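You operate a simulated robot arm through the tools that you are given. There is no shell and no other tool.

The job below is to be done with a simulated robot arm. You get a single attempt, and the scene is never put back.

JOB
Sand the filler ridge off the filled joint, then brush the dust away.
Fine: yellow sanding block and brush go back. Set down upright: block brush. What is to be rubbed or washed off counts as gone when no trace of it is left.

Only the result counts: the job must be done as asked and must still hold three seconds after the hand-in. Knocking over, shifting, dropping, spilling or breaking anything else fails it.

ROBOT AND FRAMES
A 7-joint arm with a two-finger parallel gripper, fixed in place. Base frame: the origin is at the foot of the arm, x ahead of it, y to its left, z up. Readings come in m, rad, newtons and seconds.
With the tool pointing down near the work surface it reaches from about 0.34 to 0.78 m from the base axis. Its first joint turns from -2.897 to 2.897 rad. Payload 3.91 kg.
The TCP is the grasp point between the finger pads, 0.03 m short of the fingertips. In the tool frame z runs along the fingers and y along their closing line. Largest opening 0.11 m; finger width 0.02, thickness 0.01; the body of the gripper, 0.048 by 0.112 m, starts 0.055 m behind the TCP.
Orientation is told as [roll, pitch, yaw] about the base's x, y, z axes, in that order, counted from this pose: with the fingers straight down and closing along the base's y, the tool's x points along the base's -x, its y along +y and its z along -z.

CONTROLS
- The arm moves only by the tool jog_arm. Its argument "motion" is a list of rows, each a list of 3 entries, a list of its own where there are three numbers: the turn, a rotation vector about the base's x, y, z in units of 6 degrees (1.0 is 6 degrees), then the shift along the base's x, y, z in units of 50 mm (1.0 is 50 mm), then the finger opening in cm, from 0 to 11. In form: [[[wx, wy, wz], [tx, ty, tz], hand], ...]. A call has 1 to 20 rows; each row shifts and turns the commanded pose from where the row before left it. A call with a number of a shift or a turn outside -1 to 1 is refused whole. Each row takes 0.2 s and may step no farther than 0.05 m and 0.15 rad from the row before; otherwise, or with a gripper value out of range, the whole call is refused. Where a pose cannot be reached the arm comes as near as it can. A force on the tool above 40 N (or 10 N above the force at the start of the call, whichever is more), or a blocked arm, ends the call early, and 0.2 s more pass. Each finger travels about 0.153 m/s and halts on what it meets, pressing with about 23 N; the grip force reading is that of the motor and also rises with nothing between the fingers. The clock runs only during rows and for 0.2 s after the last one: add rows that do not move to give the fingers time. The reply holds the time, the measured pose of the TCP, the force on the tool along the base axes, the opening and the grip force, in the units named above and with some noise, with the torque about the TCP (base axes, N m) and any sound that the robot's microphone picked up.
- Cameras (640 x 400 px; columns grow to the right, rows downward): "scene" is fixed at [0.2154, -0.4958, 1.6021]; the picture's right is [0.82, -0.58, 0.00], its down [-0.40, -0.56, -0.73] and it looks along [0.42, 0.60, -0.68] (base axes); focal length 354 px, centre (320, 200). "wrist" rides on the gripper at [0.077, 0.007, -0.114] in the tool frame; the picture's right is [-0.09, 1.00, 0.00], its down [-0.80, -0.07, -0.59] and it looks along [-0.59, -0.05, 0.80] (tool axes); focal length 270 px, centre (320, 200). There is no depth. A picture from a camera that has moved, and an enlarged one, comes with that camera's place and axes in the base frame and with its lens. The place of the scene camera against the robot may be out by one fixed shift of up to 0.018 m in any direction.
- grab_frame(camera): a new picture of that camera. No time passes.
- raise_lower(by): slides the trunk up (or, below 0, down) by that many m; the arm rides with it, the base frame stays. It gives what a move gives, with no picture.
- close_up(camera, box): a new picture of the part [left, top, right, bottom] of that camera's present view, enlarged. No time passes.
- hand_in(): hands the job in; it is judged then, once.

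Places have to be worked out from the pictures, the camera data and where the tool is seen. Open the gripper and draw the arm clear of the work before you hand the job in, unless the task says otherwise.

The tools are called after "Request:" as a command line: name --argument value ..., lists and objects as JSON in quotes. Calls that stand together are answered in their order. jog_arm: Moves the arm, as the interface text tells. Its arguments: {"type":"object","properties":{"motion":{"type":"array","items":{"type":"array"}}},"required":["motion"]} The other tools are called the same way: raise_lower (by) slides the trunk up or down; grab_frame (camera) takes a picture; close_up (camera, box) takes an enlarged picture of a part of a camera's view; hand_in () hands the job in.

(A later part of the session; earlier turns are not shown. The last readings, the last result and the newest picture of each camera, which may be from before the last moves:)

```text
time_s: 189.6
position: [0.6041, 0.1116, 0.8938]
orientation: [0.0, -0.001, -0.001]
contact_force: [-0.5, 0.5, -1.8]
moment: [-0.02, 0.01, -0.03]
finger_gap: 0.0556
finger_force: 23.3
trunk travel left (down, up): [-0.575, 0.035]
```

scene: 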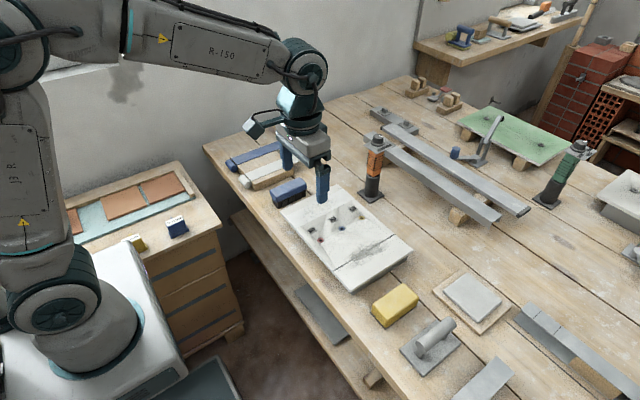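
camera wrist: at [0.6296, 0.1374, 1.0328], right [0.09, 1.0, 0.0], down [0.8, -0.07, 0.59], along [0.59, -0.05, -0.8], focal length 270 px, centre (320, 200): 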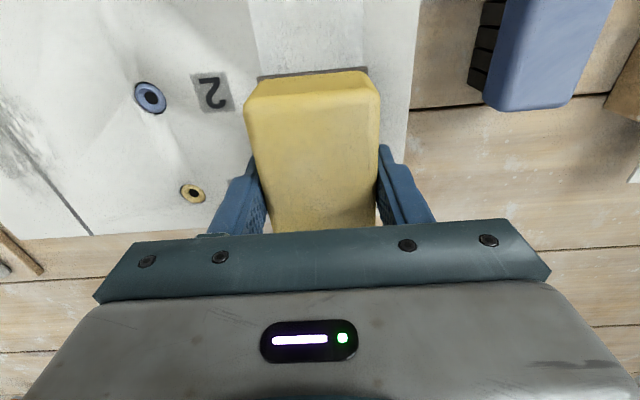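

I'll lift and inspect the band again from the same vantage as before.

Request:
jog_arm --motion '[[[0, 0, 0], [0, 0, 0.7], 4], [[0, 0, 0], [0.3, -0.8, 0.4], 4], [[0, 0, 0], [0.3, -0.8, 0], 4], [[0, 0, 0], [0.3, -0.3, 0], 4], [[0, 0, 0], [0, 0, 0], 4]]'

Request:
close_up --camera "scene" --box '[270, 175, 370, 238]'

Request:
close_up --camera "wrist" --box '[410, 0, 610, 220]'

Request:
close_up --camera "wrist" --box '[430, 60, 570, 170]'

```text
time_s: 190.8
position: [0.6496, 0.0161, 0.9487]
orientation: [0.0, -0.001, -0.001]
contact_force: [0.0, 0.1, -1.7]
moment: [0.02, 0.01, -0.03]
finger_gap: 0.0557
finger_force: 23.2
trunk travel left (down, up): [-0.575, 0.035]
```

```text
6.35 times, centred on (320, 206) of scene
camera zoom: at [0.2154, -0.4958, 1.6021], right [0.82, -0.58, 0.0], down [-0.4, -0.56, -0.73], along [0.42, 0.6, -0.68], focal length 2245 px, centre (320, 159)
```

zoom: 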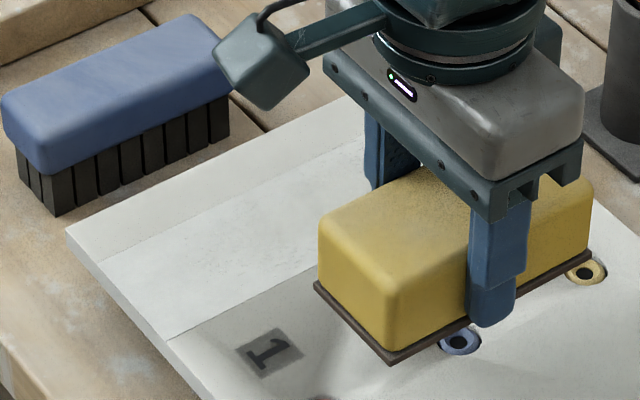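

```text
1.82 times, centred on (510, 110) of wrist
camera zoom: at [0.5738, 0.0236, 1.0638], right [0.09, 1.0, 0.0], down [0.8, -0.07, 0.59], along [0.59, -0.05, -0.8], focal length 491 px, centre (-26, 364)
```

zoom: 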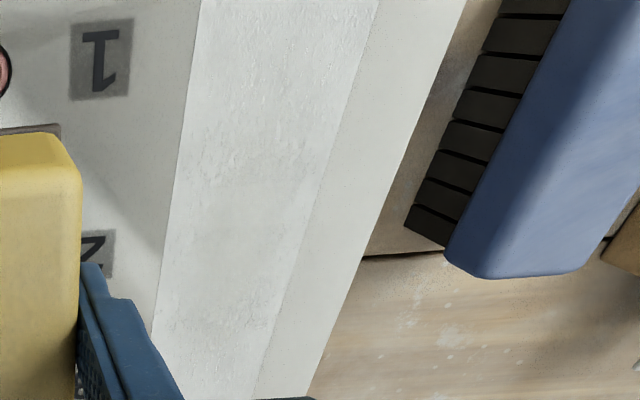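

```text
3.64 times, centred on (500, 115) of wrist
camera zoom: at [0.5738, 0.0236, 1.0638], right [0.09, 1.0, 0.0], down [0.8, -0.07, 0.59], along [0.59, -0.05, -0.8], focal length 983 px, centre (-334, 509)
```

zoom: 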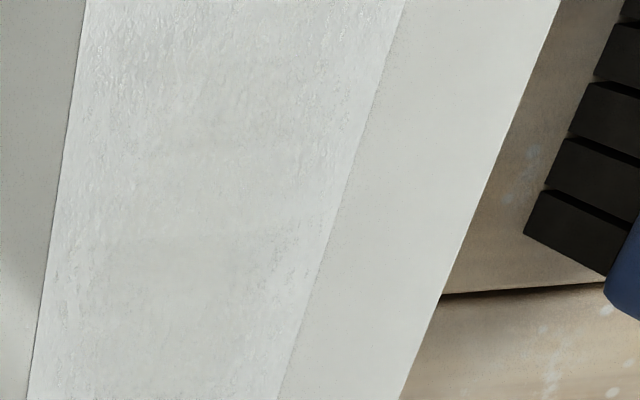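

The centre has lost its bumps, but both long edges of the band and its ends still carry them. I'll work the inner edge next (block centre y≈0.108), with short segments and frequent pressure checks.

Request:
jog_arm --motion '[[[0, 0, 0], [-0.65, 0.6, 0], 4], [[0, 0, 0], [-0.65, 0.6, 0], 4], [[0, 0, 0], [0, 0.64, -0.3], 4], [[0, 0, 0], [0, 0, -0.6], 4], [[0, 0, 0], [0, 0, -0.18], 4], [[0, 0, 0], [0, 0, 0], 4]]'

Request:
jog_arm --motion '[[[0, 0, 0], [0, 0, -0.02], 4], [[0, 0, 0], [0, 0, 0], 4]]'

Request:
jog_arm --motion '[[[0, 0, 0], [0, 0, -0.02], 4], [[0, 0, 0], [0, 0, 0], 4]]'

```text
time_s: 192.2
position: [0.5834, 0.1086, 0.8952]
orientation: [0.0, 0.001, 0.001]
contact_force: [-0.2, 0.3, -1.3]
moment: [0.0, -0.01, -0.02]
finger_gap: 0.0557
finger_force: 23.1
trunk travel left (down, up): [-0.575, 0.035]
```

```text
time_s: 192.8
position: [0.5832, 0.1091, 0.8943]
orientation: [0.0, 0.0, 0.0]
contact_force: [-0.4, -0.1, -1.8]
moment: [0.0, -0.01, -0.03]
finger_gap: 0.0558
finger_force: 23.2
trunk travel left (down, up): [-0.575, 0.035]
```

```text
time_s: 193.4
position: [0.5837, 0.1091, 0.8938]
orientation: [0.0, -0.002, 0.001]
contact_force: [0.9, 0.4, 1.2]
moment: [0.01, -0.09, 0.05]
finger_gap: 0.0559
finger_force: 23.2
trunk travel left (down, up): [-0.575, 0.035]
```

Request:
jog_arm --motion '[[[0, 0, 0], [0, 0, -0.014], 4], [[0, 0, 0], [0.3, 0, 0], 4], [[0, 0, 0], [0.3, 0, 0], 4], [[0, 0, 0], [0.3, 0, 0], 4], [[0, 0, 0], [0.3, 0, 0], 4]]'

Request:
jog_arm --motion '[[[0, 0, 0], [0.3, 0, -0.002], 4], [[0, 0, 0], [0.3, 0, -0.002], 4], [[0, 0, 0], [0.3, 0, -0.002], 4], [[0, 0, 0], [0.3, 0, -0.002], 4]]'

Request:
jog_arm --motion '[[[0, 0, 0], [0.3, 0, -0.002], 4], [[0, 0, 0], [0.3, 0, -0.002], 4]]'

```text
time_s: 194.6
position: [0.6432, 0.1097, 0.8918]
orientation: [0.0, -0.003, 0.0]
contact_force: [-2.9, 0.5, 18.1]
moment: [-0.06, 0.17, 0.01]
finger_gap: 0.0555
finger_force: 22.9
trunk travel left (down, up): [-0.575, 0.035]
```

```text
time_s: 195.6
position: [0.702, 0.1101, 0.8928]
orientation: [-0.001, -0.001, -0.001]
contact_force: [-3.8, 0.6, 13.4]
moment: [0.01, -0.16, -0.06]
finger_gap: 0.0556
finger_force: 22.8
trunk travel left (down, up): [-0.575, 0.035]
```

```text
time_s: 196.2
position: [0.7348, 0.11, 0.8927]
orientation: [0.0, -0.002, 0.0]
contact_force: [-2.8, 0.0, 12.0]
moment: [-0.02, 0.32, -0.06]
finger_gap: 0.0559
finger_force: 23.1
trunk travel left (down, up): [-0.575, 0.035]
```

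Good contact throughout this pass. Return pass in segments:

Request:
jog_arm --motion '[[[0, 0, 0], [0.2, 0, 0], 4], [[0, 0, 0], [-0.3, 0, 0], 4], [[0, 0, 0], [-0.3, 0, 0], 4], [[0, 0, 0], [-0.3, 0, 0], 4], [[0, 0, 0], [-0.3, 0, 0], 4], [[0, 0, 0], [-0.3, 0, 0], 4]]'

Request:
jog_arm --motion '[[[0, 0, 0], [-0.3, 0, 0.002], 4], [[0, 0, 0], [-0.3, 0, 0.002], 4], [[0, 0, 0], [-0.3, 0, 0.002], 4], [[0, 0, 0], [-0.3, 0, 0.002], 4], [[0, 0, 0], [-0.2, 0, 0.002], 4]]'

Request:
jog_arm --motion '[[[0, 0, 0], [0.3, 0, -0.001], 4], [[0, 0, 0], [0.3, 0, -0.001], 4], [[0, 0, 0], [0.3, 0, -0.001], 4], [[0, 0, 0], [0.3, 0, -0.001], 4], [[0, 0, 0], [0.3, 0, -0.001], 4]]'

```text
time_s: 197.6
position: [0.6693, 0.1094, 0.8922]
orientation: [0.0, -0.003, 0.0]
contact_force: [5.1, -0.7, 19.2]
moment: [-0.05, -0.38, 0.01]
finger_gap: 0.0557
finger_force: 23.0
trunk travel left (down, up): [-0.575, 0.035]
```

```text
time_s: 198.8
position: [0.5981, 0.1111, 0.893]
orientation: [0.0, 0.002, 0.0]
contact_force: [0.5, 0.2, 5.6]
moment: [0.05, -0.41, -0.02]
finger_gap: 0.0558
finger_force: 22.9
trunk travel left (down, up): [-0.575, 0.035]
```

```text
time_s: 200.0
position: [0.6733, 0.109, 0.8925]
orientation: [0.0, -0.001, -0.001]
contact_force: [-0.8, 0.1, 5.8]
moment: [-0.01, 0.28, -0.02]
finger_gap: 0.0556
finger_force: 22.5
trunk travel left (down, up): [-0.575, 0.035]
```

Continuing to the far end, then shifting across to the outer edge (y≈0.149).

Request:
jog_arm --motion '[[[0, 0, 0], [0.3, 0, -0.003], 4], [[0, 0, 0], [0.3, 0, -0.003], 4], [[0, 0, 0], [0.3, 0, -0.003], 4], [[0, 0, 0], [0.3, 0, -0.003], 4], [[0, 0, 0], [0.2, 0, 0], 4]]'

Request:
jog_arm --motion '[[[0, 0, 0], [0, 0.2, 0], 4], [[0, 0, 0], [0, 0.2, 0], 4], [[0, 0, 0], [0, 0.2, 0], 4], [[0, 0, 0], [0, 0.2, 0], 4]]'

Request:
jog_arm --motion '[[[0, 0, 0], [-0.3, 0, 0], 4], [[0, 0, 0], [-0.3, 0, 0], 4], [[0, 0, 0], [-0.3, 0, 0], 4], [[0, 0, 0], [-0.3, 0, 0], 4], [[0, 0, 0], [-0.3, 0, 0], 4]]'

```text
time_s: 201.2
position: [0.7422, 0.1106, 0.8919]
orientation: [0.0, 0.001, 0.0]
contact_force: [-0.8, -0.3, 2.3]
moment: [0.0, 0.27, 0.0]
finger_gap: 0.0557
finger_force: 23.1
trunk travel left (down, up): [-0.575, 0.035]
```

```text
time_s: 202.2
position: [0.7448, 0.1488, 0.8923]
orientation: [-0.001, -0.002, 0.001]
contact_force: [0.2, -3.5, 9.0]
moment: [-0.12, 0.4, 0.16]
finger_gap: 0.0557
finger_force: 22.8
trunk travel left (down, up): [-0.575, 0.035]
```

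```text
time_s: 203.4
position: [0.669, 0.1493, 0.8916]
orientation: [0.0, -0.002, 0.001]
contact_force: [1.5, 0.0, 12.9]
moment: [-0.01, -0.45, -0.03]
finger_gap: 0.0556
finger_force: 23.1
trunk travel left (down, up): [-0.575, 0.035]
```

Request:
jog_arm --motion '[[[0, 0, 0], [-0.3, 0, 0.002], 4], [[0, 0, 0], [-0.3, 0, 0.002], 4], [[0, 0, 0], [-0.3, 0, 0.002], 4], [[0, 0, 0], [-0.3, 0, 0.002], 4], [[0, 0, 0], [-0.3, 0, 0.002], 4]]'

Request:
jog_arm --motion '[[[0, 0, 0], [0.3, 0, -0.002], 4], [[0, 0, 0], [0.3, 0, -0.002], 4], [[0, 0, 0], [0.3, 0, -0.002], 4], [[0, 0, 0], [0.3, 0, -0.002], 4], [[0, 0, 0], [0.3, 0, -0.002], 4]]'

Request:
jog_arm --motion '[[[0, 0, 0], [0.3, 0, -0.002], 4], [[0, 0, 0], [0.3, 0, -0.002], 4], [[0, 0, 0], [0.3, 0, -0.002], 4], [[0, 0, 0], [0.3, 0, -0.002], 4], [[0, 0, 0], [0.3, 0, -0.002], 4]]'

```text
time_s: 204.6
position: [0.5946, 0.1494, 0.8918]
orientation: [0.0, 0.002, -0.001]
contact_force: [-0.9, -1.0, 4.8]
moment: [0.05, -0.36, -0.06]
finger_gap: 0.0555
finger_force: 23.3
trunk travel left (down, up): [-0.575, 0.035]
```

```text
time_s: 205.8
position: [0.6682, 0.1489, 0.8923]
orientation: [0.001, 0.001, -0.001]
contact_force: [1.2, -0.8, 4.1]
moment: [-0.02, 0.22, -0.02]
finger_gap: 0.0556
finger_force: 23.2
trunk travel left (down, up): [-0.575, 0.035]
```

```text
time_s: 207.0
position: [0.7436, 0.1504, 0.8907]
orientation: [0.0, -0.001, 0.0]
contact_force: [-0.8, 0.4, 6.5]
moment: [-0.04, 0.36, -0.05]
finger_gap: 0.0555
finger_force: 22.9
trunk travel left (down, up): [-0.575, 0.035]
```

Contact is holding. I'll do another return pass at this edge extending to the near end, then look.

Request:
jog_arm --motion '[[[0, 0, 0], [-0.3, 0, 0], 4], [[0, 0, 0], [-0.3, 0, 0], 4], [[0, 0, 0], [-0.3, 0, 0], 4], [[0, 0, 0], [-0.3, 0, 0], 4], [[0, 0, 0], [-0.3, 0, 0], 4]]'

Request:
jog_arm --motion '[[[0, 0, 0], [-0.3, 0, 0.001], 4], [[0, 0, 0], [-0.3, 0, 0.001], 4], [[0, 0, 0], [-0.3, 0, 0.001], 4], [[0, 0, 0], [-0.3, 0, 0.001], 4], [[0, 0, 0], [-0.3, 0, 0.001], 4]]'

Request:
jog_arm --motion '[[[0, 0, 0], [-0.2, 0, 0], 4], [[0, 0, 0], [0, -0.2, 0], 4], [[0, 0, 0], [0, -0.2, 0], 4], [[0, 0, 0], [0, -0.2, 0], 4], [[0, 0, 0], [0, -0.2, 0], 4], [[0, 0, 0], [0.2, 0, 0], 4], [[0, 0, 0], [0, 0.2, 0], 4], [[0, 0, 0], [0, 0.2, 0], 4], [[0, 0, 0], [0, 0.2, 0], 4]]'

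```text
time_s: 208.2
position: [0.6688, 0.1481, 0.8929]
orientation: [0.001, -0.001, 0.0]
contact_force: [2.5, -0.9, 15.9]
moment: [-0.07, 0.02, 0.0]
finger_gap: 0.0555
finger_force: 23.0
trunk travel left (down, up): [-0.575, 0.035]
```

```text
time_s: 209.4
position: [0.5936, 0.1493, 0.8919]
orientation: [0.0, 0.0, -0.002]
contact_force: [2.1, -0.3, 14.5]
moment: [-0.04, -0.72, -0.02]
finger_gap: 0.056
finger_force: 23.0
trunk travel left (down, up): [-0.575, 0.035]
```

```text
time_s: 211.4
position: [0.5929, 0.1408, 0.8921]
orientation: [-0.001, 0.001, 0.0]
contact_force: [-0.6, -0.1, 4.5]
moment: [-0.1, -0.11, 0.03]
finger_gap: 0.0555
finger_force: 23.2
trunk travel left (down, up): [-0.575, 0.035]
```

Good contact throughout. I'll lift and inspect from the usual vantage.

Request:
jog_arm --motion '[[[0, 0, 0], [0, 0, 0.7], 4], [[0, 0, 0], [0.3, -0.8, 0.4], 4], [[0, 0, 0], [0.4, -0.9, 0], 4], [[0, 0, 0], [0.4, -0.8, 0], 4], [[0, 0, 0], [0, 0, 0], 4]]'

Request:
close_up --camera "scene" --box '[270, 175, 370, 238]'

Request:
close_up --camera "wrist" --box '[410, 0, 610, 220]'

Request:
close_up --camera "wrist" --box '[430, 0, 570, 110]'

```text
time_s: 212.6
position: [0.6497, 0.0151, 0.9463]
orientation: [-0.002, 0.001, 0.0]
contact_force: [-0.1, -0.4, -0.9]
moment: [0.0, 0.01, 0.01]
finger_gap: 0.0556
finger_force: 23.0
trunk travel left (down, up): [-0.575, 0.035]
```

```text
6.35 times, centred on (320, 206) of scene
camera zoom: at [0.2154, -0.4958, 1.6021], right [0.82, -0.58, 0.0], down [-0.4, -0.56, -0.73], along [0.42, 0.6, -0.68], focal length 2245 px, centre (320, 159)
```

zoom: 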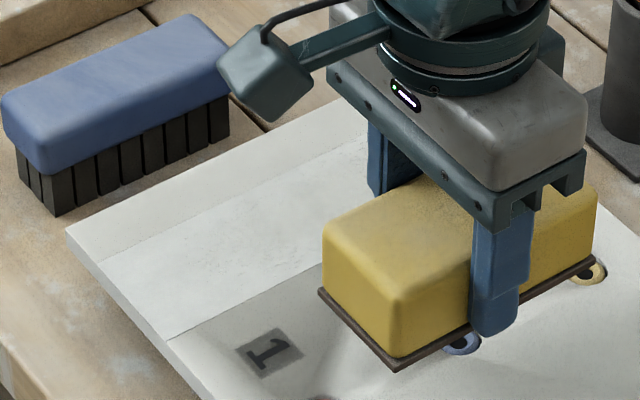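

```text
1.82 times, centred on (510, 110) of wrist
camera zoom: at [0.5744, 0.0218, 1.0592], right [0.09, 1.0, 0.0], down [0.8, -0.07, 0.59], along [0.59, -0.05, -0.8], focal length 491 px, centre (-26, 364)
```

zoom: 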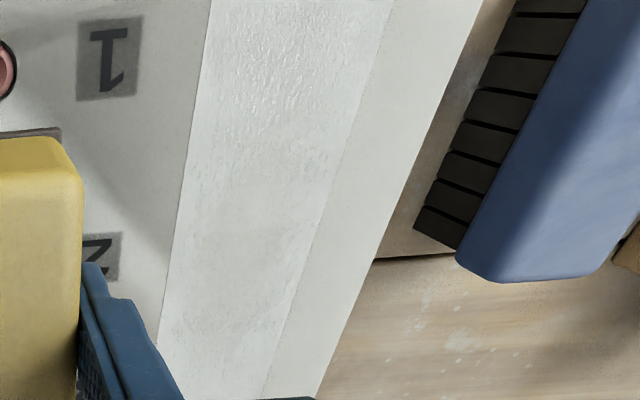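

```text
3.64 times, centred on (500, 55) of wrist
camera zoom: at [0.5744, 0.0218, 1.0592], right [0.09, 1.0, 0.0], down [0.8, -0.07, 0.59], along [0.59, -0.05, -0.8], focal length 983 px, centre (-334, 727)
```

zoom: 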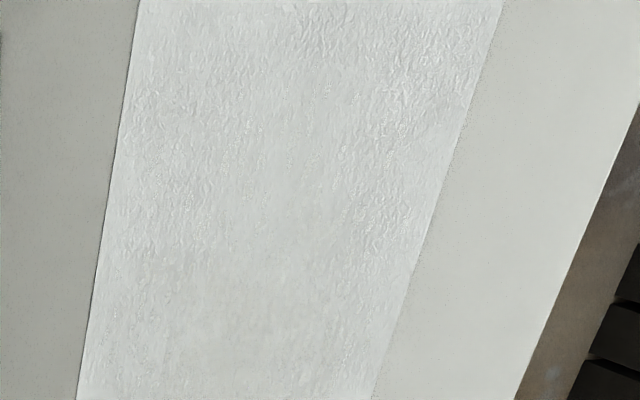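

The grey mottling is gone. The fine bumps that remain at the near end look the same as before sanding there, so they are likely the band's own texture. I'll check the middle and far parts from closer vantage points.

Request:
jog_arm --motion '[[[0, 0, 0], [0.45, 0.75, 0], 4], [[0, 0, 0], [0.45, 0.75, 0], 4], [[0, 0, 0], [0.3, 0.75, -0.3], 4], [[0, 0, 0], [0, 0, -0.26], 4], [[0, 0, 0], [0, 0, 0], 4]]'

Request:
close_up --camera "wrist" --box '[220, 0, 420, 70]'

Request:
close_up --camera "scene" --box '[275, 185, 345, 230]'

```text
time_s: 213.8
position: [0.7108, 0.1273, 0.9194]
orientation: [0.0, 0.0, 0.001]
contact_force: [0.2, -0.1, -2.0]
moment: [0.02, 0.04, -0.02]
finger_gap: 0.0554
finger_force: 22.5
trunk travel left (down, up): [-0.575, 0.035]
```

```text
3.20 times, centred on (320, 35) of wrist
camera zoom: at [0.634, 0.1343, 1.0332], right [0.09, 1.0, 0.0], down [0.8, -0.07, 0.59], along [0.59, -0.05, -0.8], focal length 865 px, centre (320, 728)
```

zoom: 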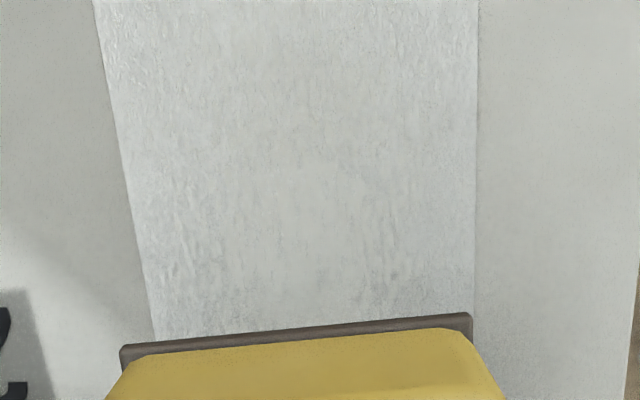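

```text
8.89 times, centred on (310, 208) of scene
camera zoom: at [0.2154, -0.4958, 1.6021], right [0.82, -0.58, 0.0], down [-0.4, -0.56, -0.73], along [0.42, 0.6, -0.68], focal length 3143 px, centre (409, 133)
```

zoom: 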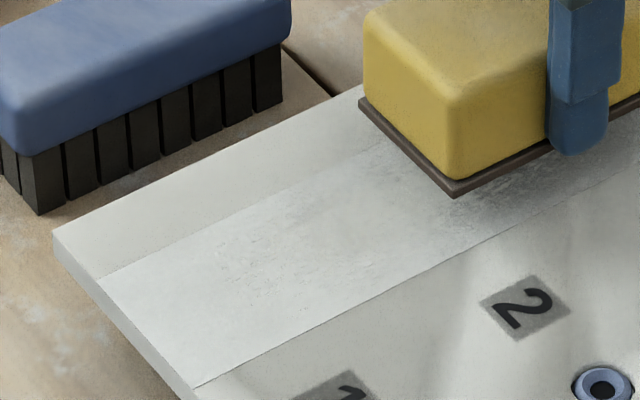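

The visible band is much cleaner. Before putting the block away I'll do one more full set of passes along the middle lines for certainty, starting from here.

Request:
jog_arm --motion '[[[0, 0, 0], [0.5, 0.03, 0], 4], [[0, 0, 0], [0, 0, -0.5], 4], [[0, 0, 0], [0, 0, -0.02], 4], [[0, 0, 0], [0, 0, 0], 4]]'

Request:
jog_arm --motion '[[[0, 0, 0], [0, 0, -0.02], 4], [[0, 0, 0], [0, 0, 0], 4]]'

Request:
jog_arm --motion '[[[0, 0, 0], [0, 0, -0.02], 4], [[0, 0, 0], [0, 0, 0], 4]]'

```text
time_s: 214.8
position: [0.7356, 0.1287, 0.8937]
orientation: [0.001, -0.002, 0.0]
contact_force: [0.8, 0.3, -0.7]
moment: [-0.01, 0.01, -0.03]
finger_gap: 0.0557
finger_force: 23.2
trunk travel left (down, up): [-0.575, 0.035]
```

```text
time_s: 215.4
position: [0.7355, 0.1301, 0.8914]
orientation: [0.0, 0.002, 0.002]
contact_force: [0.5, 0.6, -0.6]
moment: [-0.03, -0.01, 0.0]
finger_gap: 0.0555
finger_force: 22.5
trunk travel left (down, up): [-0.575, 0.035]
```

```text
time_s: 216.0
position: [0.7343, 0.1296, 0.8919]
orientation: [0.0, -0.001, 0.002]
contact_force: [-0.2, -0.8, 8.9]
moment: [-0.03, 0.44, -0.02]
finger_gap: 0.0554
finger_force: 22.6
trunk travel left (down, up): [-0.575, 0.035]
```

Request:
jog_arm --motion '[[[0, 0, 0], [-0.3, 0, 0], 4], [[0, 0, 0], [-0.3, 0, 0], 4], [[0, 0, 0], [-0.3, 0, 0], 4], [[0, 0, 0], [-0.3, 0, 0], 4], [[0, 0, 0], [-0.3, 0, 0], 4]]'

Request:
jog_arm --motion '[[[0, 0, 0], [-0.3, 0, 0.002], 4], [[0, 0, 0], [-0.3, 0, 0.002], 4], [[0, 0, 0], [-0.3, 0, 0.002], 4], [[0, 0, 0], [-0.3, 0, 0.002], 4], [[0, 0, 0], [-0.2, 0, 0.002], 4]]'

Request:
jog_arm --motion '[[[0, 0, 0], [0.3, 0, -0.002], 4], [[0, 0, 0], [0.3, 0, -0.002], 4], [[0, 0, 0], [0.3, 0, -0.002], 4], [[0, 0, 0], [0.3, 0, -0.002], 4], [[0, 0, 0], [0.3, 0, -0.002], 4]]'

Request:
jog_arm --motion '[[[0, 0, 0], [0.3, 0, -0.002], 4], [[0, 0, 0], [0.3, 0, -0.002], 4], [[0, 0, 0], [0.3, 0, -0.002], 4], [[0, 0, 0], [0.3, 0, -0.002], 4], [[0, 0, 0], [0.2, 0, -0.002], 4]]'

```text
time_s: 217.2
position: [0.6578, 0.1298, 0.8908]
orientation: [-0.001, -0.003, 0.001]
contact_force: [4.3, 1.0, 22.2]
moment: [-0.08, 0.02, 0.02]
finger_gap: 0.0556
finger_force: 22.8
trunk travel left (down, up): [-0.575, 0.035]
```

```text
time_s: 218.4
position: [0.586, 0.1304, 0.8883]
orientation: [-0.003, 0.006, -0.001]
contact_force: [0.1, 0.3, 3.2]
moment: [0.13, -0.27, -0.02]
finger_gap: 0.0558
finger_force: 22.8
trunk travel left (down, up): [-0.575, 0.035]
```

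```text
time_s: 219.6
position: [0.6614, 0.129, 0.8905]
orientation: [-0.001, -0.001, 0.0]
contact_force: [0.1, -0.4, -1.6]
moment: [0.04, -0.03, 0.02]
finger_gap: 0.0558
finger_force: 22.9
trunk travel left (down, up): [-0.575, 0.035]
```

```text
time_s: 220.8
position: [0.734, 0.1288, 0.8903]
orientation: [0.0, 0.0, -0.002]
contact_force: [0.0, -0.5, -1.2]
moment: [-0.01, 0.01, 0.0]
finger_gap: 0.0557
finger_force: 23.2
trunk travel left (down, up): [-0.575, 0.035]
```

It slipped again at 22 N, so I'll re-grip once more at mid-band and continue with lighter pressing.

Request:
jog_arm --motion '[[[0, 0, 0], [-0.75, 0, 0.02], 4], [[0, 0, 0], [-0.75, 0, 0], 4], [[0, 0, 0], [0, 0, -0.03], 4], [[0, 0, 0], [0, 0, 0], 4]]'

Request:
jog_arm --motion '[[[0, 0, 0], [0, 0, -0.02], 4], [[0, 0, 0], [0, 0, 0], 4]]'

```text
time_s: 221.8
position: [0.6595, 0.1284, 0.8891]
orientation: [-0.002, 0.0, -0.001]
contact_force: [-2.2, -1.0, 4.7]
moment: [-0.03, 0.3, 0.02]
finger_gap: 0.0564
finger_force: 22.9
trunk travel left (down, up): [-0.575, 0.035]
```

```text
time_s: 222.4
position: [0.6611, 0.1271, 0.8889]
orientation: [0.001, -0.003, -0.002]
contact_force: [-0.4, -2.6, 5.9]
moment: [-0.05, 0.38, 0.09]
finger_gap: 0.0558
finger_force: 23.4
trunk travel left (down, up): [-0.575, 0.035]
```

Request:
jog_arm --motion '[[[0, 0, 0], [0, 0, 0], 6.5], [[0, 0, 0], [0, 0, 0], 7.5], [[0, 0, 0], [0, 0, 0.1], 7.5], [[0, 0, 0], [0, 0, 0.1], 7.5], [[0, 0, 0], [0, 0, 0], 6], [[0, 0, 0], [0, 0, 0], 5], [[0, 0, 0], [0, 0, 0], 4], [[0, 0, 0], [0, 0, 0], 4]]'

Request:
jog_arm --motion '[[[0, 0, 0], [0, 0, -0.02], 4], [[0, 0, 0], [0, 0, 0], 4]]'

Request:
close_up --camera "scene" --box '[260, 170, 380, 245]'

```text
time_s: 224.2
position: [0.6601, 0.1286, 0.8984]
orientation: [-0.001, 0.0, 0.0]
contact_force: [0.4, 0.7, 1.7]
moment: [-0.09, -0.01, 0.03]
finger_gap: 0.0556
finger_force: 23.3
trunk travel left (down, up): [-0.575, 0.035]
```

```text
time_s: 224.8
position: [0.6595, 0.1291, 0.8988]
orientation: [0.0, -0.001, -0.001]
contact_force: [1.8, -0.2, 5.2]
moment: [-0.08, 0.22, 0.0]
finger_gap: 0.0555
finger_force: 23.1
trunk travel left (down, up): [-0.575, 0.035]
```

```text
5.33 times, centred on (320, 208) of scene
camera zoom: at [0.2154, -0.4958, 1.6021], right [0.82, -0.58, 0.0], down [-0.4, -0.56, -0.73], along [0.42, 0.6, -0.68], focal length 1886 px, centre (320, 160)
```

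zoom: 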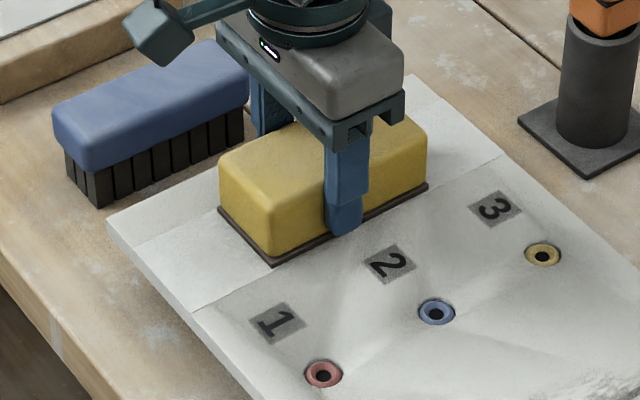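

Fresh grip with about 6 N. I'll do several segments of strokes with y varying around the middle.

Request:
jog_arm --motion '[[[0, 0, 0], [0.28, 0.04, -0.002], 4], [[0, 0, 0], [0.28, 0.04, -0.002], 4], [[0, 0, 0], [0.28, 0.04, -0.002], 4], [[0, 0, 0], [0.28, 0.04, -0.002], 4], [[0, 0, 0], [0.28, 0.04, -0.002], 4], [[0, 0, 0], [0.28, 0.04, -0.002], 4]]'

Request:
jog_arm --motion '[[[0, 0, 0], [-0.28, -0.04, 0], 4], [[0, 0, 0], [-0.28, -0.04, 0], 4], [[0, 0, 0], [-0.28, -0.04, 0], 4], [[0, 0, 0], [-0.28, -0.04, 0], 4], [[0, 0, 0], [-0.28, -0.04, 0], 4], [[0, 0, 0], [-0.28, -0.04, 0], 4]]'

Request:
jog_arm --motion '[[[0, 0, 0], [-0.28, -0.04, 0.002], 4], [[0, 0, 0], [-0.28, -0.04, 0.002], 4], [[0, 0, 0], [-0.28, -0.04, 0.002], 4], [[0, 0, 0], [-0.28, -0.04, 0.002], 4], [[0, 0, 0], [-0.28, -0.04, 0.002], 4]]'

```text
time_s: 226.2
position: [0.7435, 0.1406, 0.898]
orientation: [0.0, -0.003, 0.0]
contact_force: [-4.7, -0.9, 17.8]
moment: [-0.06, 0.08, -0.05]
finger_gap: 0.0558
finger_force: 22.8
trunk travel left (down, up): [-0.575, 0.035]
```

```text
time_s: 227.6
position: [0.6577, 0.1283, 0.8972]
orientation: [0.0, 0.004, 0.0]
contact_force: [-0.7, 0.0, 4.0]
moment: [0.03, -0.28, -0.05]
finger_gap: 0.0556
finger_force: 23.9
trunk travel left (down, up): [-0.575, 0.035]
```

```text
time_s: 228.8
position: [0.5904, 0.1188, 0.897]
orientation: [0.0, 0.001, 0.002]
contact_force: [-0.6, -0.3, 0.2]
moment: [-0.03, 0.01, 0.01]
finger_gap: 0.0556
finger_force: 22.8
trunk travel left (down, up): [-0.575, 0.035]
```

Request:
jog_arm --motion '[[[0, 0, 0], [0, 0, -0.02], 4], [[0, 0, 0], [0.28, 0, -0.001], 4], [[0, 0, 0], [0.28, 0, -0.001], 4], [[0, 0, 0], [0.28, 0, -0.001], 4], [[0, 0, 0], [0.28, 0, -0.001], 4], [[0, 0, 0], [0.28, 0, -0.001], 4]]'

Request:
jog_arm --motion '[[[0, 0, 0], [0.28, 0, -0.001], 4], [[0, 0, 0], [0.28, 0, -0.001], 4], [[0, 0, 0], [0.28, 0, -0.001], 4], [[0, 0, 0], [0.28, 0, -0.001], 4], [[0, 0, 0], [0.28, 0, -0.001], 4], [[0, 0, 0], [0.28, 0, -0.001], 4]]'

Request:
jog_arm --motion '[[[0, 0, 0], [-0.28, 0, 0.001], 4], [[0, 0, 0], [-0.28, 0, 0.001], 4], [[0, 0, 0], [-0.28, 0, 0.001], 4], [[0, 0, 0], [-0.28, 0, 0.001], 4], [[0, 0, 0], [-0.28, 0, 0.001], 4], [[0, 0, 0], [-0.28, 0, 0.001], 4]]'

Request:
jog_arm --motion '[[[0, 0, 0], [-0.28, 0, 0.001], 4], [[0, 0, 0], [-0.28, 0, 0.001], 4], [[0, 0, 0], [-0.28, 0, 0.001], 4], [[0, 0, 0], [-0.28, 0, 0.001], 4], [[0, 0, 0], [-0.28, 0, 0.001], 4]]'

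```text
time_s: 230.2
position: [0.6596, 0.119, 0.8962]
orientation: [0.0, 0.0, 0.0]
contact_force: [-0.1, 1.6, 2.2]
moment: [0.06, 0.13, -0.04]
finger_gap: 0.0556
finger_force: 23.1
trunk travel left (down, up): [-0.575, 0.035]
```

```text
time_s: 231.6
position: [0.7422, 0.12, 0.8961]
orientation: [-0.001, -0.001, 0.0]
contact_force: [1.1, 1.5, 2.5]
moment: [-0.01, 0.13, -0.01]
finger_gap: 0.0556
finger_force: 23.3
trunk travel left (down, up): [-0.575, 0.035]
```

```text
time_s: 233.0
position: [0.6574, 0.1213, 0.8972]
orientation: [0.0, 0.0, 0.0]
contact_force: [-1.2, -0.3, 1.8]
moment: [-0.02, -0.05, 0.01]
finger_gap: 0.0557
finger_force: 23.3
trunk travel left (down, up): [-0.575, 0.035]
```

```text
time_s: 234.2
position: [0.5882, 0.1199, 0.8958]
orientation: [-0.002, 0.0, 0.001]
contact_force: [-1.4, -1.0, 2.0]
moment: [0.0, -0.18, 0.03]
finger_gap: 0.0559
finger_force: 23.1
trunk travel left (down, up): [-0.575, 0.035]
```

Light, steady contact (about 3 N). I'll lower 0.7 mm and run another full round across the width.

Request:
jog_arm --motion '[[[0, 0, 0], [0, 0, -0.014], 4], [[0, 0, 0], [0.28, 0.04, -0.001], 4], [[0, 0, 0], [0.28, 0.04, -0.001], 4], [[0, 0, 0], [0.28, 0.04, -0.001], 4], [[0, 0, 0], [0.28, 0.04, -0.001], 4], [[0, 0, 0], [0.28, 0.04, -0.001], 4]]'

Request:
jog_arm --motion '[[[0, 0, 0], [0.28, 0.04, -0.001], 4], [[0, 0, 0], [0.28, 0.04, -0.001], 4], [[0, 0, 0], [0.28, 0.04, -0.001], 4], [[0, 0, 0], [0.28, 0.04, -0.001], 4], [[0, 0, 0], [0.28, 0.04, -0.001], 4], [[0, 0, 0], [0.28, 0.04, -0.001], 4]]'

Request:
jog_arm --motion '[[[0, 0, 0], [-0.28, 0, 0.001], 4], [[0, 0, 0], [-0.28, 0, 0.001], 4], [[0, 0, 0], [-0.28, 0, 0.001], 4], [[0, 0, 0], [-0.28, 0, 0.001], 4], [[0, 0, 0], [-0.28, 0, 0.001], 4], [[0, 0, 0], [-0.28, 0, 0.001], 4]]'

Request:
jog_arm --motion '[[[0, 0, 0], [-0.28, 0, 0.001], 4], [[0, 0, 0], [-0.28, 0, 0.001], 4], [[0, 0, 0], [-0.28, 0, 0.001], 4], [[0, 0, 0], [-0.28, 0, 0.001], 4], [[0, 0, 0], [-0.28, 0, 0.001], 4]]'

```text
time_s: 235.6
position: [0.6584, 0.1299, 0.8967]
orientation: [0.0, -0.002, -0.001]
contact_force: [-2.4, 0.0, 12.6]
moment: [-0.04, 0.67, -0.02]
finger_gap: 0.0558
finger_force: 23.0
trunk travel left (down, up): [-0.575, 0.035]
```

```text
time_s: 237.0
position: [0.7433, 0.1439, 0.8962]
orientation: [-0.001, -0.001, 0.001]
contact_force: [-3.4, 0.9, 17.0]
moment: [-0.02, -0.02, 0.01]
finger_gap: 0.0559
finger_force: 22.6
trunk travel left (down, up): [-0.575, 0.035]
```

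```text
time_s: 238.4
position: [0.656, 0.143, 0.8962]
orientation: [0.0, 0.0, 0.0]
contact_force: [-0.4, -0.6, 8.6]
moment: [0.01, -0.58, -0.02]
finger_gap: 0.0557
finger_force: 22.3
trunk travel left (down, up): [-0.575, 0.035]
```

```text
time_s: 239.6
position: [0.5874, 0.1429, 0.8977]
orientation: [0.0, 0.002, -0.001]
contact_force: [1.0, -0.2, -0.2]
moment: [0.0, 0.01, 0.01]
finger_gap: 0.0558
finger_force: 23.1
trunk travel left (down, up): [-0.575, 0.035]
```

That was a good full round. I'll lift and compare again from the standard vantage.

Request:
jog_arm --motion '[[[0, 0, 0], [0, 0, 0.7], 4], [[0, 0, 0], [0.3, -0.8, 0.4], 4], [[0, 0, 0], [0.2, -0.9, 0], 4], [[0, 0, 0], [0.2, -0.9, 0], 4], [[0, 0, 0], [0, 0, 0], 4]]'

Request:
close_up --camera "scene" --box '[270, 175, 370, 238]'

Request:
close_up --camera "wrist" --box '[410, 0, 610, 220]'

Request:
grab_frame --camera "wrist"

```text
time_s: 240.8
position: [0.6257, 0.0091, 0.9517]
orientation: [0.0, 0.002, 0.001]
contact_force: [-0.8, -0.4, -1.6]
moment: [0.0, 0.0, -0.04]
finger_gap: 0.0555
finger_force: 23.2
trunk travel left (down, up): [-0.575, 0.035]
```

```text
6.35 times, centred on (320, 206) of scene
camera zoom: at [0.2154, -0.4958, 1.6021], right [0.82, -0.58, 0.0], down [-0.4, -0.56, -0.73], along [0.42, 0.6, -0.68], focal length 2245 px, centre (320, 159)
```

zoom: 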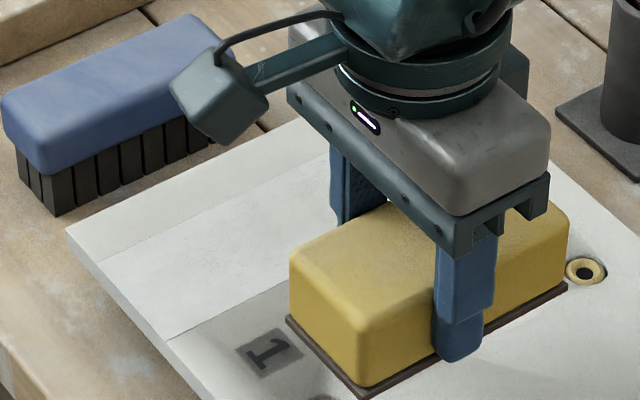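

```text
1.82 times, centred on (510, 110) of wrist
camera zoom: at [0.5495, 0.0146, 1.0661], right [0.09, 1.0, 0.0], down [0.8, -0.07, 0.59], along [0.59, -0.05, -0.8], focal length 491 px, centre (-26, 364)
```

zoom: 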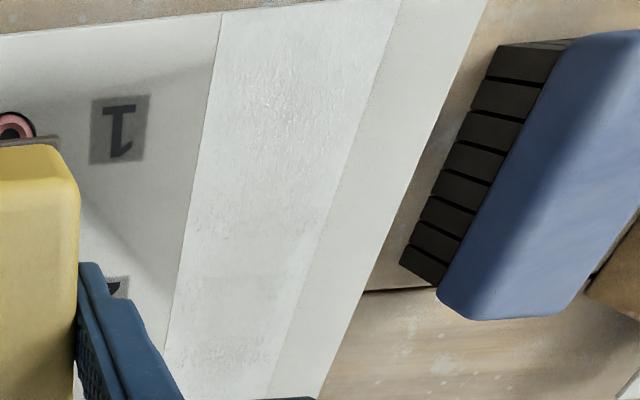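

```text
taken
camera wrist: at [0.5495, 0.0146, 1.0661], right [0.09, 1.0, 0.0], down [0.8, -0.07, 0.59], along [0.59, -0.05, -0.8], focal length 270 px, centre (320, 200)
```

wrist: 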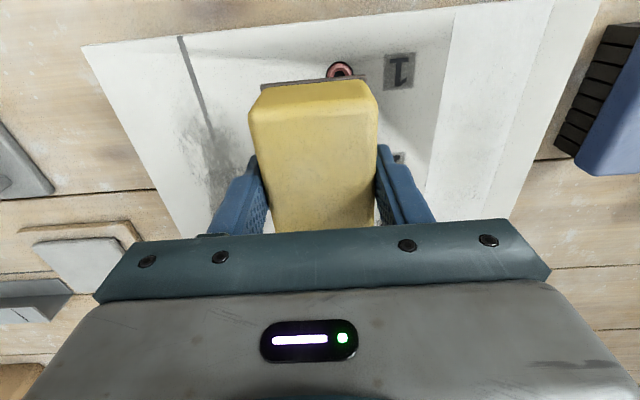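

The grey roughness is gone from the band, and the fine bumps at the near end haven't changed position or look, so they are the band's own texture. The block has shifted about 11 mm forward in the grip through the re-grips, and I'll allow for that. Next I'll carry it back above its original place.

Request:
jog_arm --motion '[[[0, 0, 0], [0.01, -0.8, 0], 4], [[0, 0, 0], [0.01, -0.8, 0], 4], [[0, 0, 0], [0.01, -0.8, 0], 4], [[0, 0, 0], [0.01, -0.8, 0], 4], [[0, 0, 0], [0.01, -0.8, 0], 4], [[0, 0, 0], [0, -0.78, 0], 4], [[0, 0, 0], [0, 0, -0.8], 4], [[0, 0, 0], [0, 0, 0], 4]]'

Request:
grab_frame --camera "wrist"

Request:
close_up --camera "wrist" --box '[220, 40, 420, 160]'

Request:
close_up --camera "scene" --box '[340, 250, 460, 350]'

```text
time_s: 242.6
position: [0.6258, -0.2268, 0.9098]
orientation: [0.0, 0.0, 0.0]
contact_force: [-0.2, 0.4, -1.4]
moment: [-0.01, 0.05, 0.01]
finger_gap: 0.0556
finger_force: 23.0
trunk travel left (down, up): [-0.575, 0.035]
```

```text
taken
camera wrist: at [0.5495, -0.2197, 1.0236], right [0.09, 1.0, 0.0], down [0.8, -0.07, 0.59], along [0.59, -0.05, -0.8], focal length 270 px, centre (320, 200)
```

wrist: 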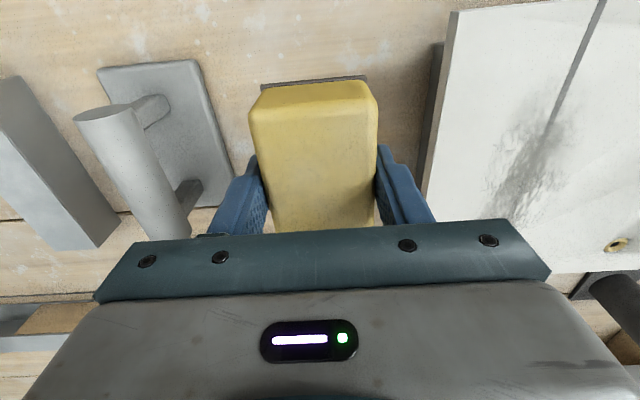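

```text
3.20 times, centred on (320, 100) of wrist
camera zoom: at [0.5495, -0.2197, 1.0236], right [0.09, 1.0, 0.0], down [0.8, -0.07, 0.59], along [0.59, -0.05, -0.8], focal length 865 px, centre (320, 520)
```

zoom: 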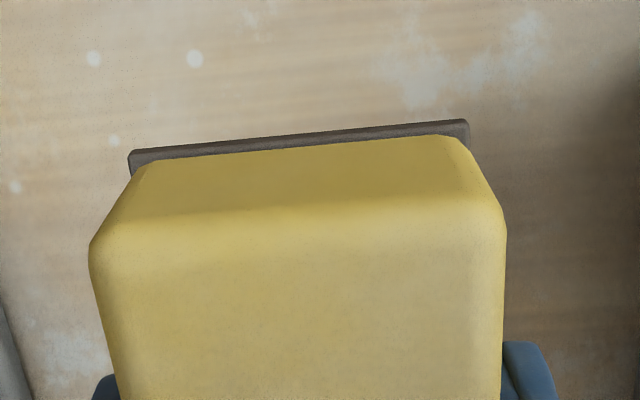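

```text
4.00 times, centred on (400, 300) of scene
camera zoom: at [0.2154, -0.4958, 1.6021], right [0.82, -0.58, 0.0], down [-0.4, -0.56, -0.73], along [0.42, 0.6, -0.68], focal length 1414 px, centre (0, -200)
```

zoom: 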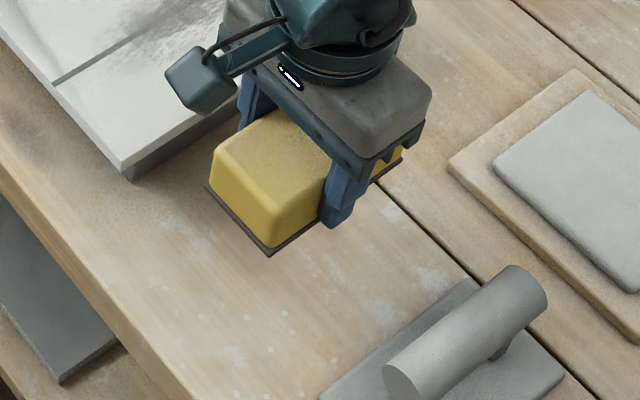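

The block's orientation matches the original, offset 11–12 mm forward in the grip. I'll aim the TCP at (0.628, -0.230) and lower it, feeling for the table.

Request:
jog_arm --motion '[[[0, 0, 0], [0.04, -0.06, -0.4], 4], [[0, 0, 0], [0, 0, -0.4], 4], [[0, 0, 0], [0, 0, -0.4], 4], [[0, 0, 0], [0, 0, 0], 4]]'

Request:
jog_arm --motion '[[[0, 0, 0], [0, 0, -0.08], 4], [[0, 0, 0], [0, 0, 0], 4]]'

Request:
jog_arm --motion '[[[0, 0, 0], [0, 0, -0.03], 4], [[0, 0, 0], [0, 0, 0], 4]]'

```text
time_s: 243.6
position: [0.6288, -0.2286, 0.8506]
orientation: [-0.001, 0.0, 0.001]
contact_force: [-0.6, -0.3, -1.0]
moment: [-0.02, 0.0, 0.01]
finger_gap: 0.0556
finger_force: 23.2
trunk travel left (down, up): [-0.575, 0.035]
```

```text
time_s: 244.2
position: [0.6284, -0.2304, 0.8459]
orientation: [0.001, 0.001, 0.0]
contact_force: [-0.2, 0.1, -1.5]
moment: [0.0, 0.02, -0.04]
finger_gap: 0.0557
finger_force: 22.9
trunk travel left (down, up): [-0.575, 0.035]
```

```text
time_s: 244.8
position: [0.6278, -0.2306, 0.8449]
orientation: [0.0, 0.001, 0.0]
contact_force: [-0.5, 1.1, -0.5]
moment: [-0.02, 0.0, -0.06]
finger_gap: 0.0555
finger_force: 22.8
trunk travel left (down, up): [-0.575, 0.035]
```

Request:
jog_arm --motion '[[[0, 0, 0], [0, 0, -0.03], 4], [[0, 0, 0], [0, 0, 0], 4]]'

Request:
jog_arm --motion '[[[0, 0, 0], [0, 0, -0.02], 4], [[0, 0, 0], [0, 0, 0], 4]]'

Request:
jog_arm --motion '[[[0, 0, 0], [0, 0, -0.02], 4], [[0, 0, 0], [0, 0, 0], 4]]'

```text
time_s: 245.4
position: [0.6288, -0.2293, 0.8428]
orientation: [0.001, 0.001, -0.001]
contact_force: [1.0, 0.5, -1.0]
moment: [0.02, 0.02, 0.0]
finger_gap: 0.0559
finger_force: 23.1
trunk travel left (down, up): [-0.575, 0.035]
```

```text
time_s: 246.0
position: [0.6284, -0.2297, 0.8422]
orientation: [0.0, 0.0, 0.0]
contact_force: [0.8, -0.6, -1.5]
moment: [0.02, 0.02, 0.03]
finger_gap: 0.0556
finger_force: 22.2
trunk travel left (down, up): [-0.575, 0.035]
```

```text
time_s: 246.6
position: [0.6277, -0.2303, 0.8403]
orientation: [-0.001, 0.0, 0.001]
contact_force: [-0.3, 1.3, 0.0]
moment: [0.0, -0.02, 0.01]
finger_gap: 0.0556
finger_force: 22.8
trunk travel left (down, up): [-0.575, 0.035]
```

Request:
jog_arm --motion '[[[0, 0, 0], [0, 0, -0.016], 4], [[0, 0, 0], [0, 0, 0], 4]]'

```text
time_s: 247.2
position: [0.6275, -0.2319, 0.8411]
orientation: [-0.001, 0.001, 0.0]
contact_force: [-0.8, -0.4, -1.5]
moment: [0.01, 0.04, -0.03]
finger_gap: 0.0556
finger_force: 22.4
trunk travel left (down, up): [-0.575, 0.035]
```

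Request:
jog_arm --motion '[[[0, 0, 0], [0, 0, -0.02], 4], [[0, 0, 0], [0, 0, 0], 4]]'

Request:
jog_arm --motion '[[[0, 0, 0], [0, 0, -0.016], 4], [[0, 0, 0], [0, 0, 0], 4]]'

```text
time_s: 247.8
position: [0.6282, -0.2298, 0.8401]
orientation: [0.0, 0.0, 0.0]
contact_force: [-0.3, -0.5, -2.5]
moment: [0.02, 0.0, 0.02]
finger_gap: 0.0559
finger_force: 23.2
trunk travel left (down, up): [-0.575, 0.035]
```

```text
time_s: 248.4
position: [0.6275, -0.2309, 0.839]
orientation: [0.0, -0.001, -0.001]
contact_force: [0.4, 0.2, -0.5]
moment: [0.0, 0.02, 0.03]
finger_gap: 0.0556
finger_force: 22.9
trunk travel left (down, up): [-0.575, 0.035]
```

Request:
jog_arm --motion '[[[0, 0, 0], [0, 0, -0.016], 4], [[0, 0, 0], [0, 0, 0], 4]]'

Request:
close_up --camera "scene" --box '[360, 270, 440, 330]'

```text
time_s: 249.0
position: [0.628, -0.2316, 0.8383]
orientation: [0.0, 0.0, 0.0]
contact_force: [-0.4, -0.1, -1.6]
moment: [0.03, 0.0, 0.0]
finger_gap: 0.0557
finger_force: 22.9
trunk travel left (down, up): [-0.575, 0.035]
```

```text
6.67 times, centred on (400, 300) of scene
camera zoom: at [0.2154, -0.4958, 1.6021], right [0.82, -0.58, 0.0], down [-0.4, -0.56, -0.73], along [0.42, 0.6, -0.68], focal length 2358 px, centre (-213, -467)
```

zoom: 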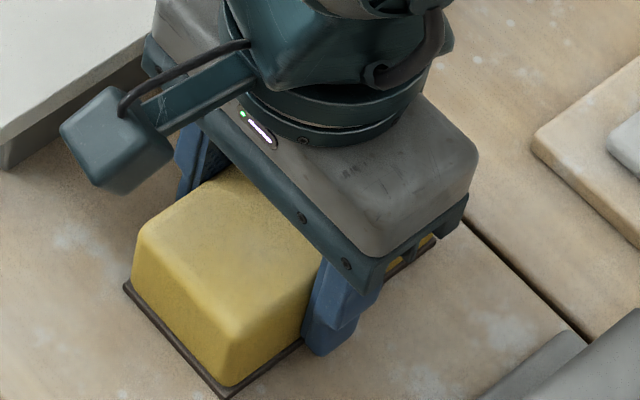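

The block looks nearly on the table. I'll continue in 0.8 mm steps until the force rises.

Request:
jog_arm --motion '[[[0, 0, 0], [0, 0, -0.016], 4], [[0, 0, 0], [0, 0, 0], 4]]'

Request:
jog_arm --motion '[[[0, 0, 0], [0, 0, -0.016], 4], [[0, 0, 0], [0, 0, 0], 4]]'

Request:
jog_arm --motion '[[[0, 0, 0], [0, 0, -0.016], 4], [[0, 0, 0], [0, 0, 0], 4]]'

```text
time_s: 249.6
position: [0.6295, -0.2313, 0.8386]
orientation: [0.0, -0.002, -0.001]
contact_force: [-1.0, 2.1, 6.7]
moment: [0.09, 0.33, -0.06]
finger_gap: 0.0557
finger_force: 22.8
trunk travel left (down, up): [-0.575, 0.035]
```

```text
time_s: 250.2
position: [0.6296, -0.2313, 0.8379]
orientation: [-0.001, -0.002, 0.002]
contact_force: [0.9, 2.1, 10.8]
moment: [0.14, 0.53, -0.03]
finger_gap: 0.0556
finger_force: 23.0
trunk travel left (down, up): [-0.575, 0.035]
```

```text
time_s: 250.8
position: [0.6297, -0.231, 0.8386]
orientation: [-0.003, -0.003, 0.0]
contact_force: [3.6, 1.5, 18.9]
moment: [0.1, 0.3, 0.0]
finger_gap: 0.0557
finger_force: 23.3
trunk travel left (down, up): [-0.575, 0.035]
```

The block is firmly on the table. I'll ease off 1.6 mm, open, and raise the hand.

Request:
jog_arm --motion '[[[0, 0, 0], [0, 0, 0.03], 4], [[0, 0, 0], [0, 0, 0], 6], [[0, 0, 0], [0, 0, 0], 8], [[0, 0, 0], [0, 0, 0], 9], [[0, 0, 0], [0, 0, 0], 9]]'

Request:
jog_arm --motion '[[[0, 0, 0], [0, 0, 0.4], 9], [[0, 0, 0], [0, 0, 0.8], 9], [[0, 0, 0], [0, 0, 0.8], 9], [[0, 0, 0], [0, 0, 0], 9]]'

Request:
close_up --camera "scene" --box '[340, 240, 540, 400]'

Request:
grab_frame --camera "wrist"

```text
time_s: 252.0
position: [0.6287, -0.2317, 0.8379]
orientation: [0.001, -0.001, 0.001]
contact_force: [-0.4, -0.2, 0.3]
moment: [0.03, -0.03, -0.01]
finger_gap: 0.0897
finger_force: 0.2
trunk travel left (down, up): [-0.575, 0.035]
```

```text
time_s: 253.0
position: [0.6296, -0.2311, 0.9374]
orientation: [0.0, 0.001, 0.0]
contact_force: [0.0, -0.4, -0.1]
moment: [-0.01, -0.02, 0.01]
finger_gap: 0.0899
finger_force: 0.1
trunk travel left (down, up): [-0.575, 0.035]
```

```text
2.50 times, centred on (440, 320) of scene
camera zoom: at [0.2154, -0.4958, 1.6021], right [0.82, -0.58, 0.0], down [-0.4, -0.56, -0.73], along [0.42, 0.6, -0.68], focal length 884 px, centre (20, -100)
```

zoom: 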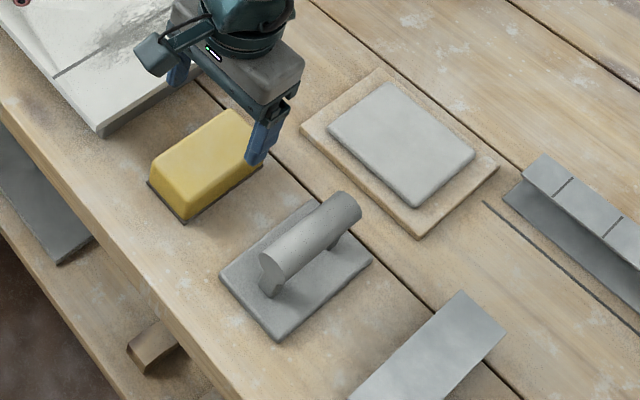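

```text
taken
camera wrist: at [0.5532, -0.2243, 1.0528], right [0.09, 1.0, 0.0], down [0.8, -0.07, 0.59], along [0.59, -0.05, -0.8], focal length 270 px, centre (320, 200)
```

wrist: 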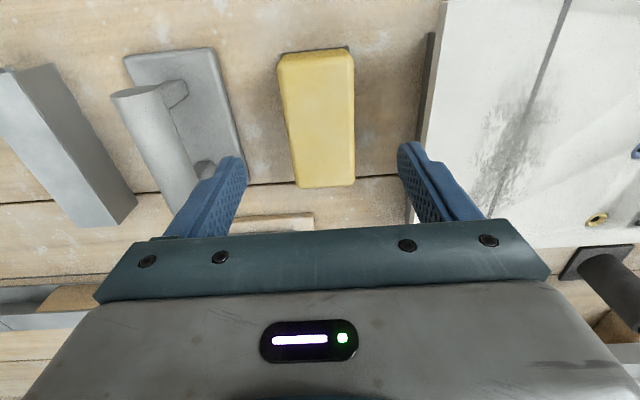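

The block is back in its original spot (base corners match the first picture). With the hand empty, I'll move over the white band for a close unobstructed look.

Request:
jog_arm --motion '[[[0, 0, 0], [0.08, 0.9, 0.1], 11], [[0, 0, 0], [0.08, 0.9, 0.1], 11], [[0, 0, 0], [0.08, 0.9, 0], 11], [[0, 0, 0], [0.08, 0.9, 0], 11], [[0, 0, 0], [0.08, 0.9, 0], 11], [[0, 0, 0], [0.08, 0.9, 0], 11], [[0, 0, 0], [0.08, 0.9, 0], 11], [[0, 0, 0], [0.08, 0.9, 0], 11], [[0, 0, 0], [0, 0, 0], 11]]'

Request:
grab_frame --camera "wrist"

Request:
close_up --camera "wrist" --box '[220, 0, 420, 210]'

Request:
close_up --camera "scene" --box '[260, 170, 380, 245]'

```text
time_s: 255.0
position: [0.6573, 0.1306, 0.9471]
orientation: [0.0, 0.0, -0.001]
contact_force: [0.0, 0.0, -1.2]
moment: [0.0, 0.0, -0.03]
finger_gap: 0.1099
finger_force: 0.0
trunk travel left (down, up): [-0.575, 0.035]
```

```text
taken
camera wrist: at [0.5816, 0.1369, 1.0613], right [0.09, 1.0, 0.0], down [0.8, -0.07, 0.59], along [0.59, -0.05, -0.8], focal length 270 px, centre (320, 200)
```

wrist: 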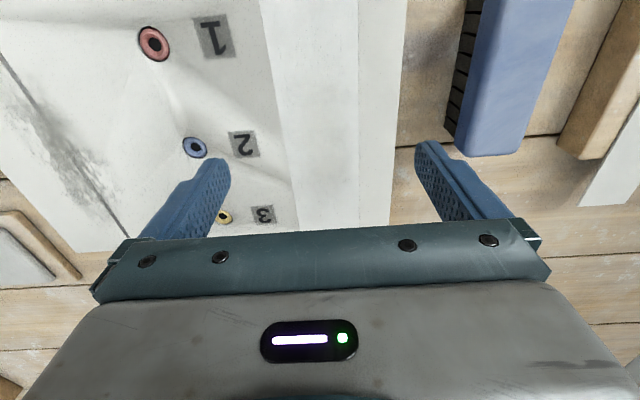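

```text
1.90 times, centred on (320, 105) of wrist
camera zoom: at [0.5816, 0.1369, 1.0613], right [0.09, 1.0, 0.0], down [0.8, -0.07, 0.59], along [0.59, -0.05, -0.8], focal length 515 px, centre (320, 381)
```

zoom: 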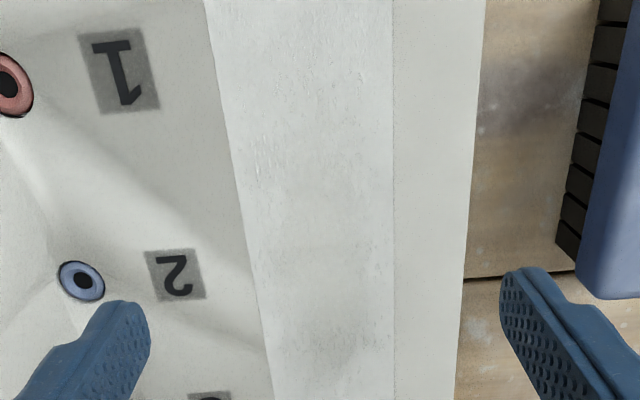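

```text
5.33 times, centred on (320, 208) of scene
camera zoom: at [0.2154, -0.4958, 1.6021], right [0.82, -0.58, 0.0], down [-0.4, -0.56, -0.73], along [0.42, 0.6, -0.68], focal length 1886 px, centre (320, 160)
```

zoom: 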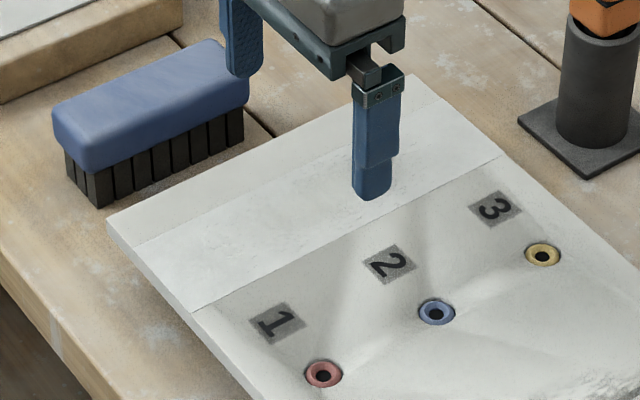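

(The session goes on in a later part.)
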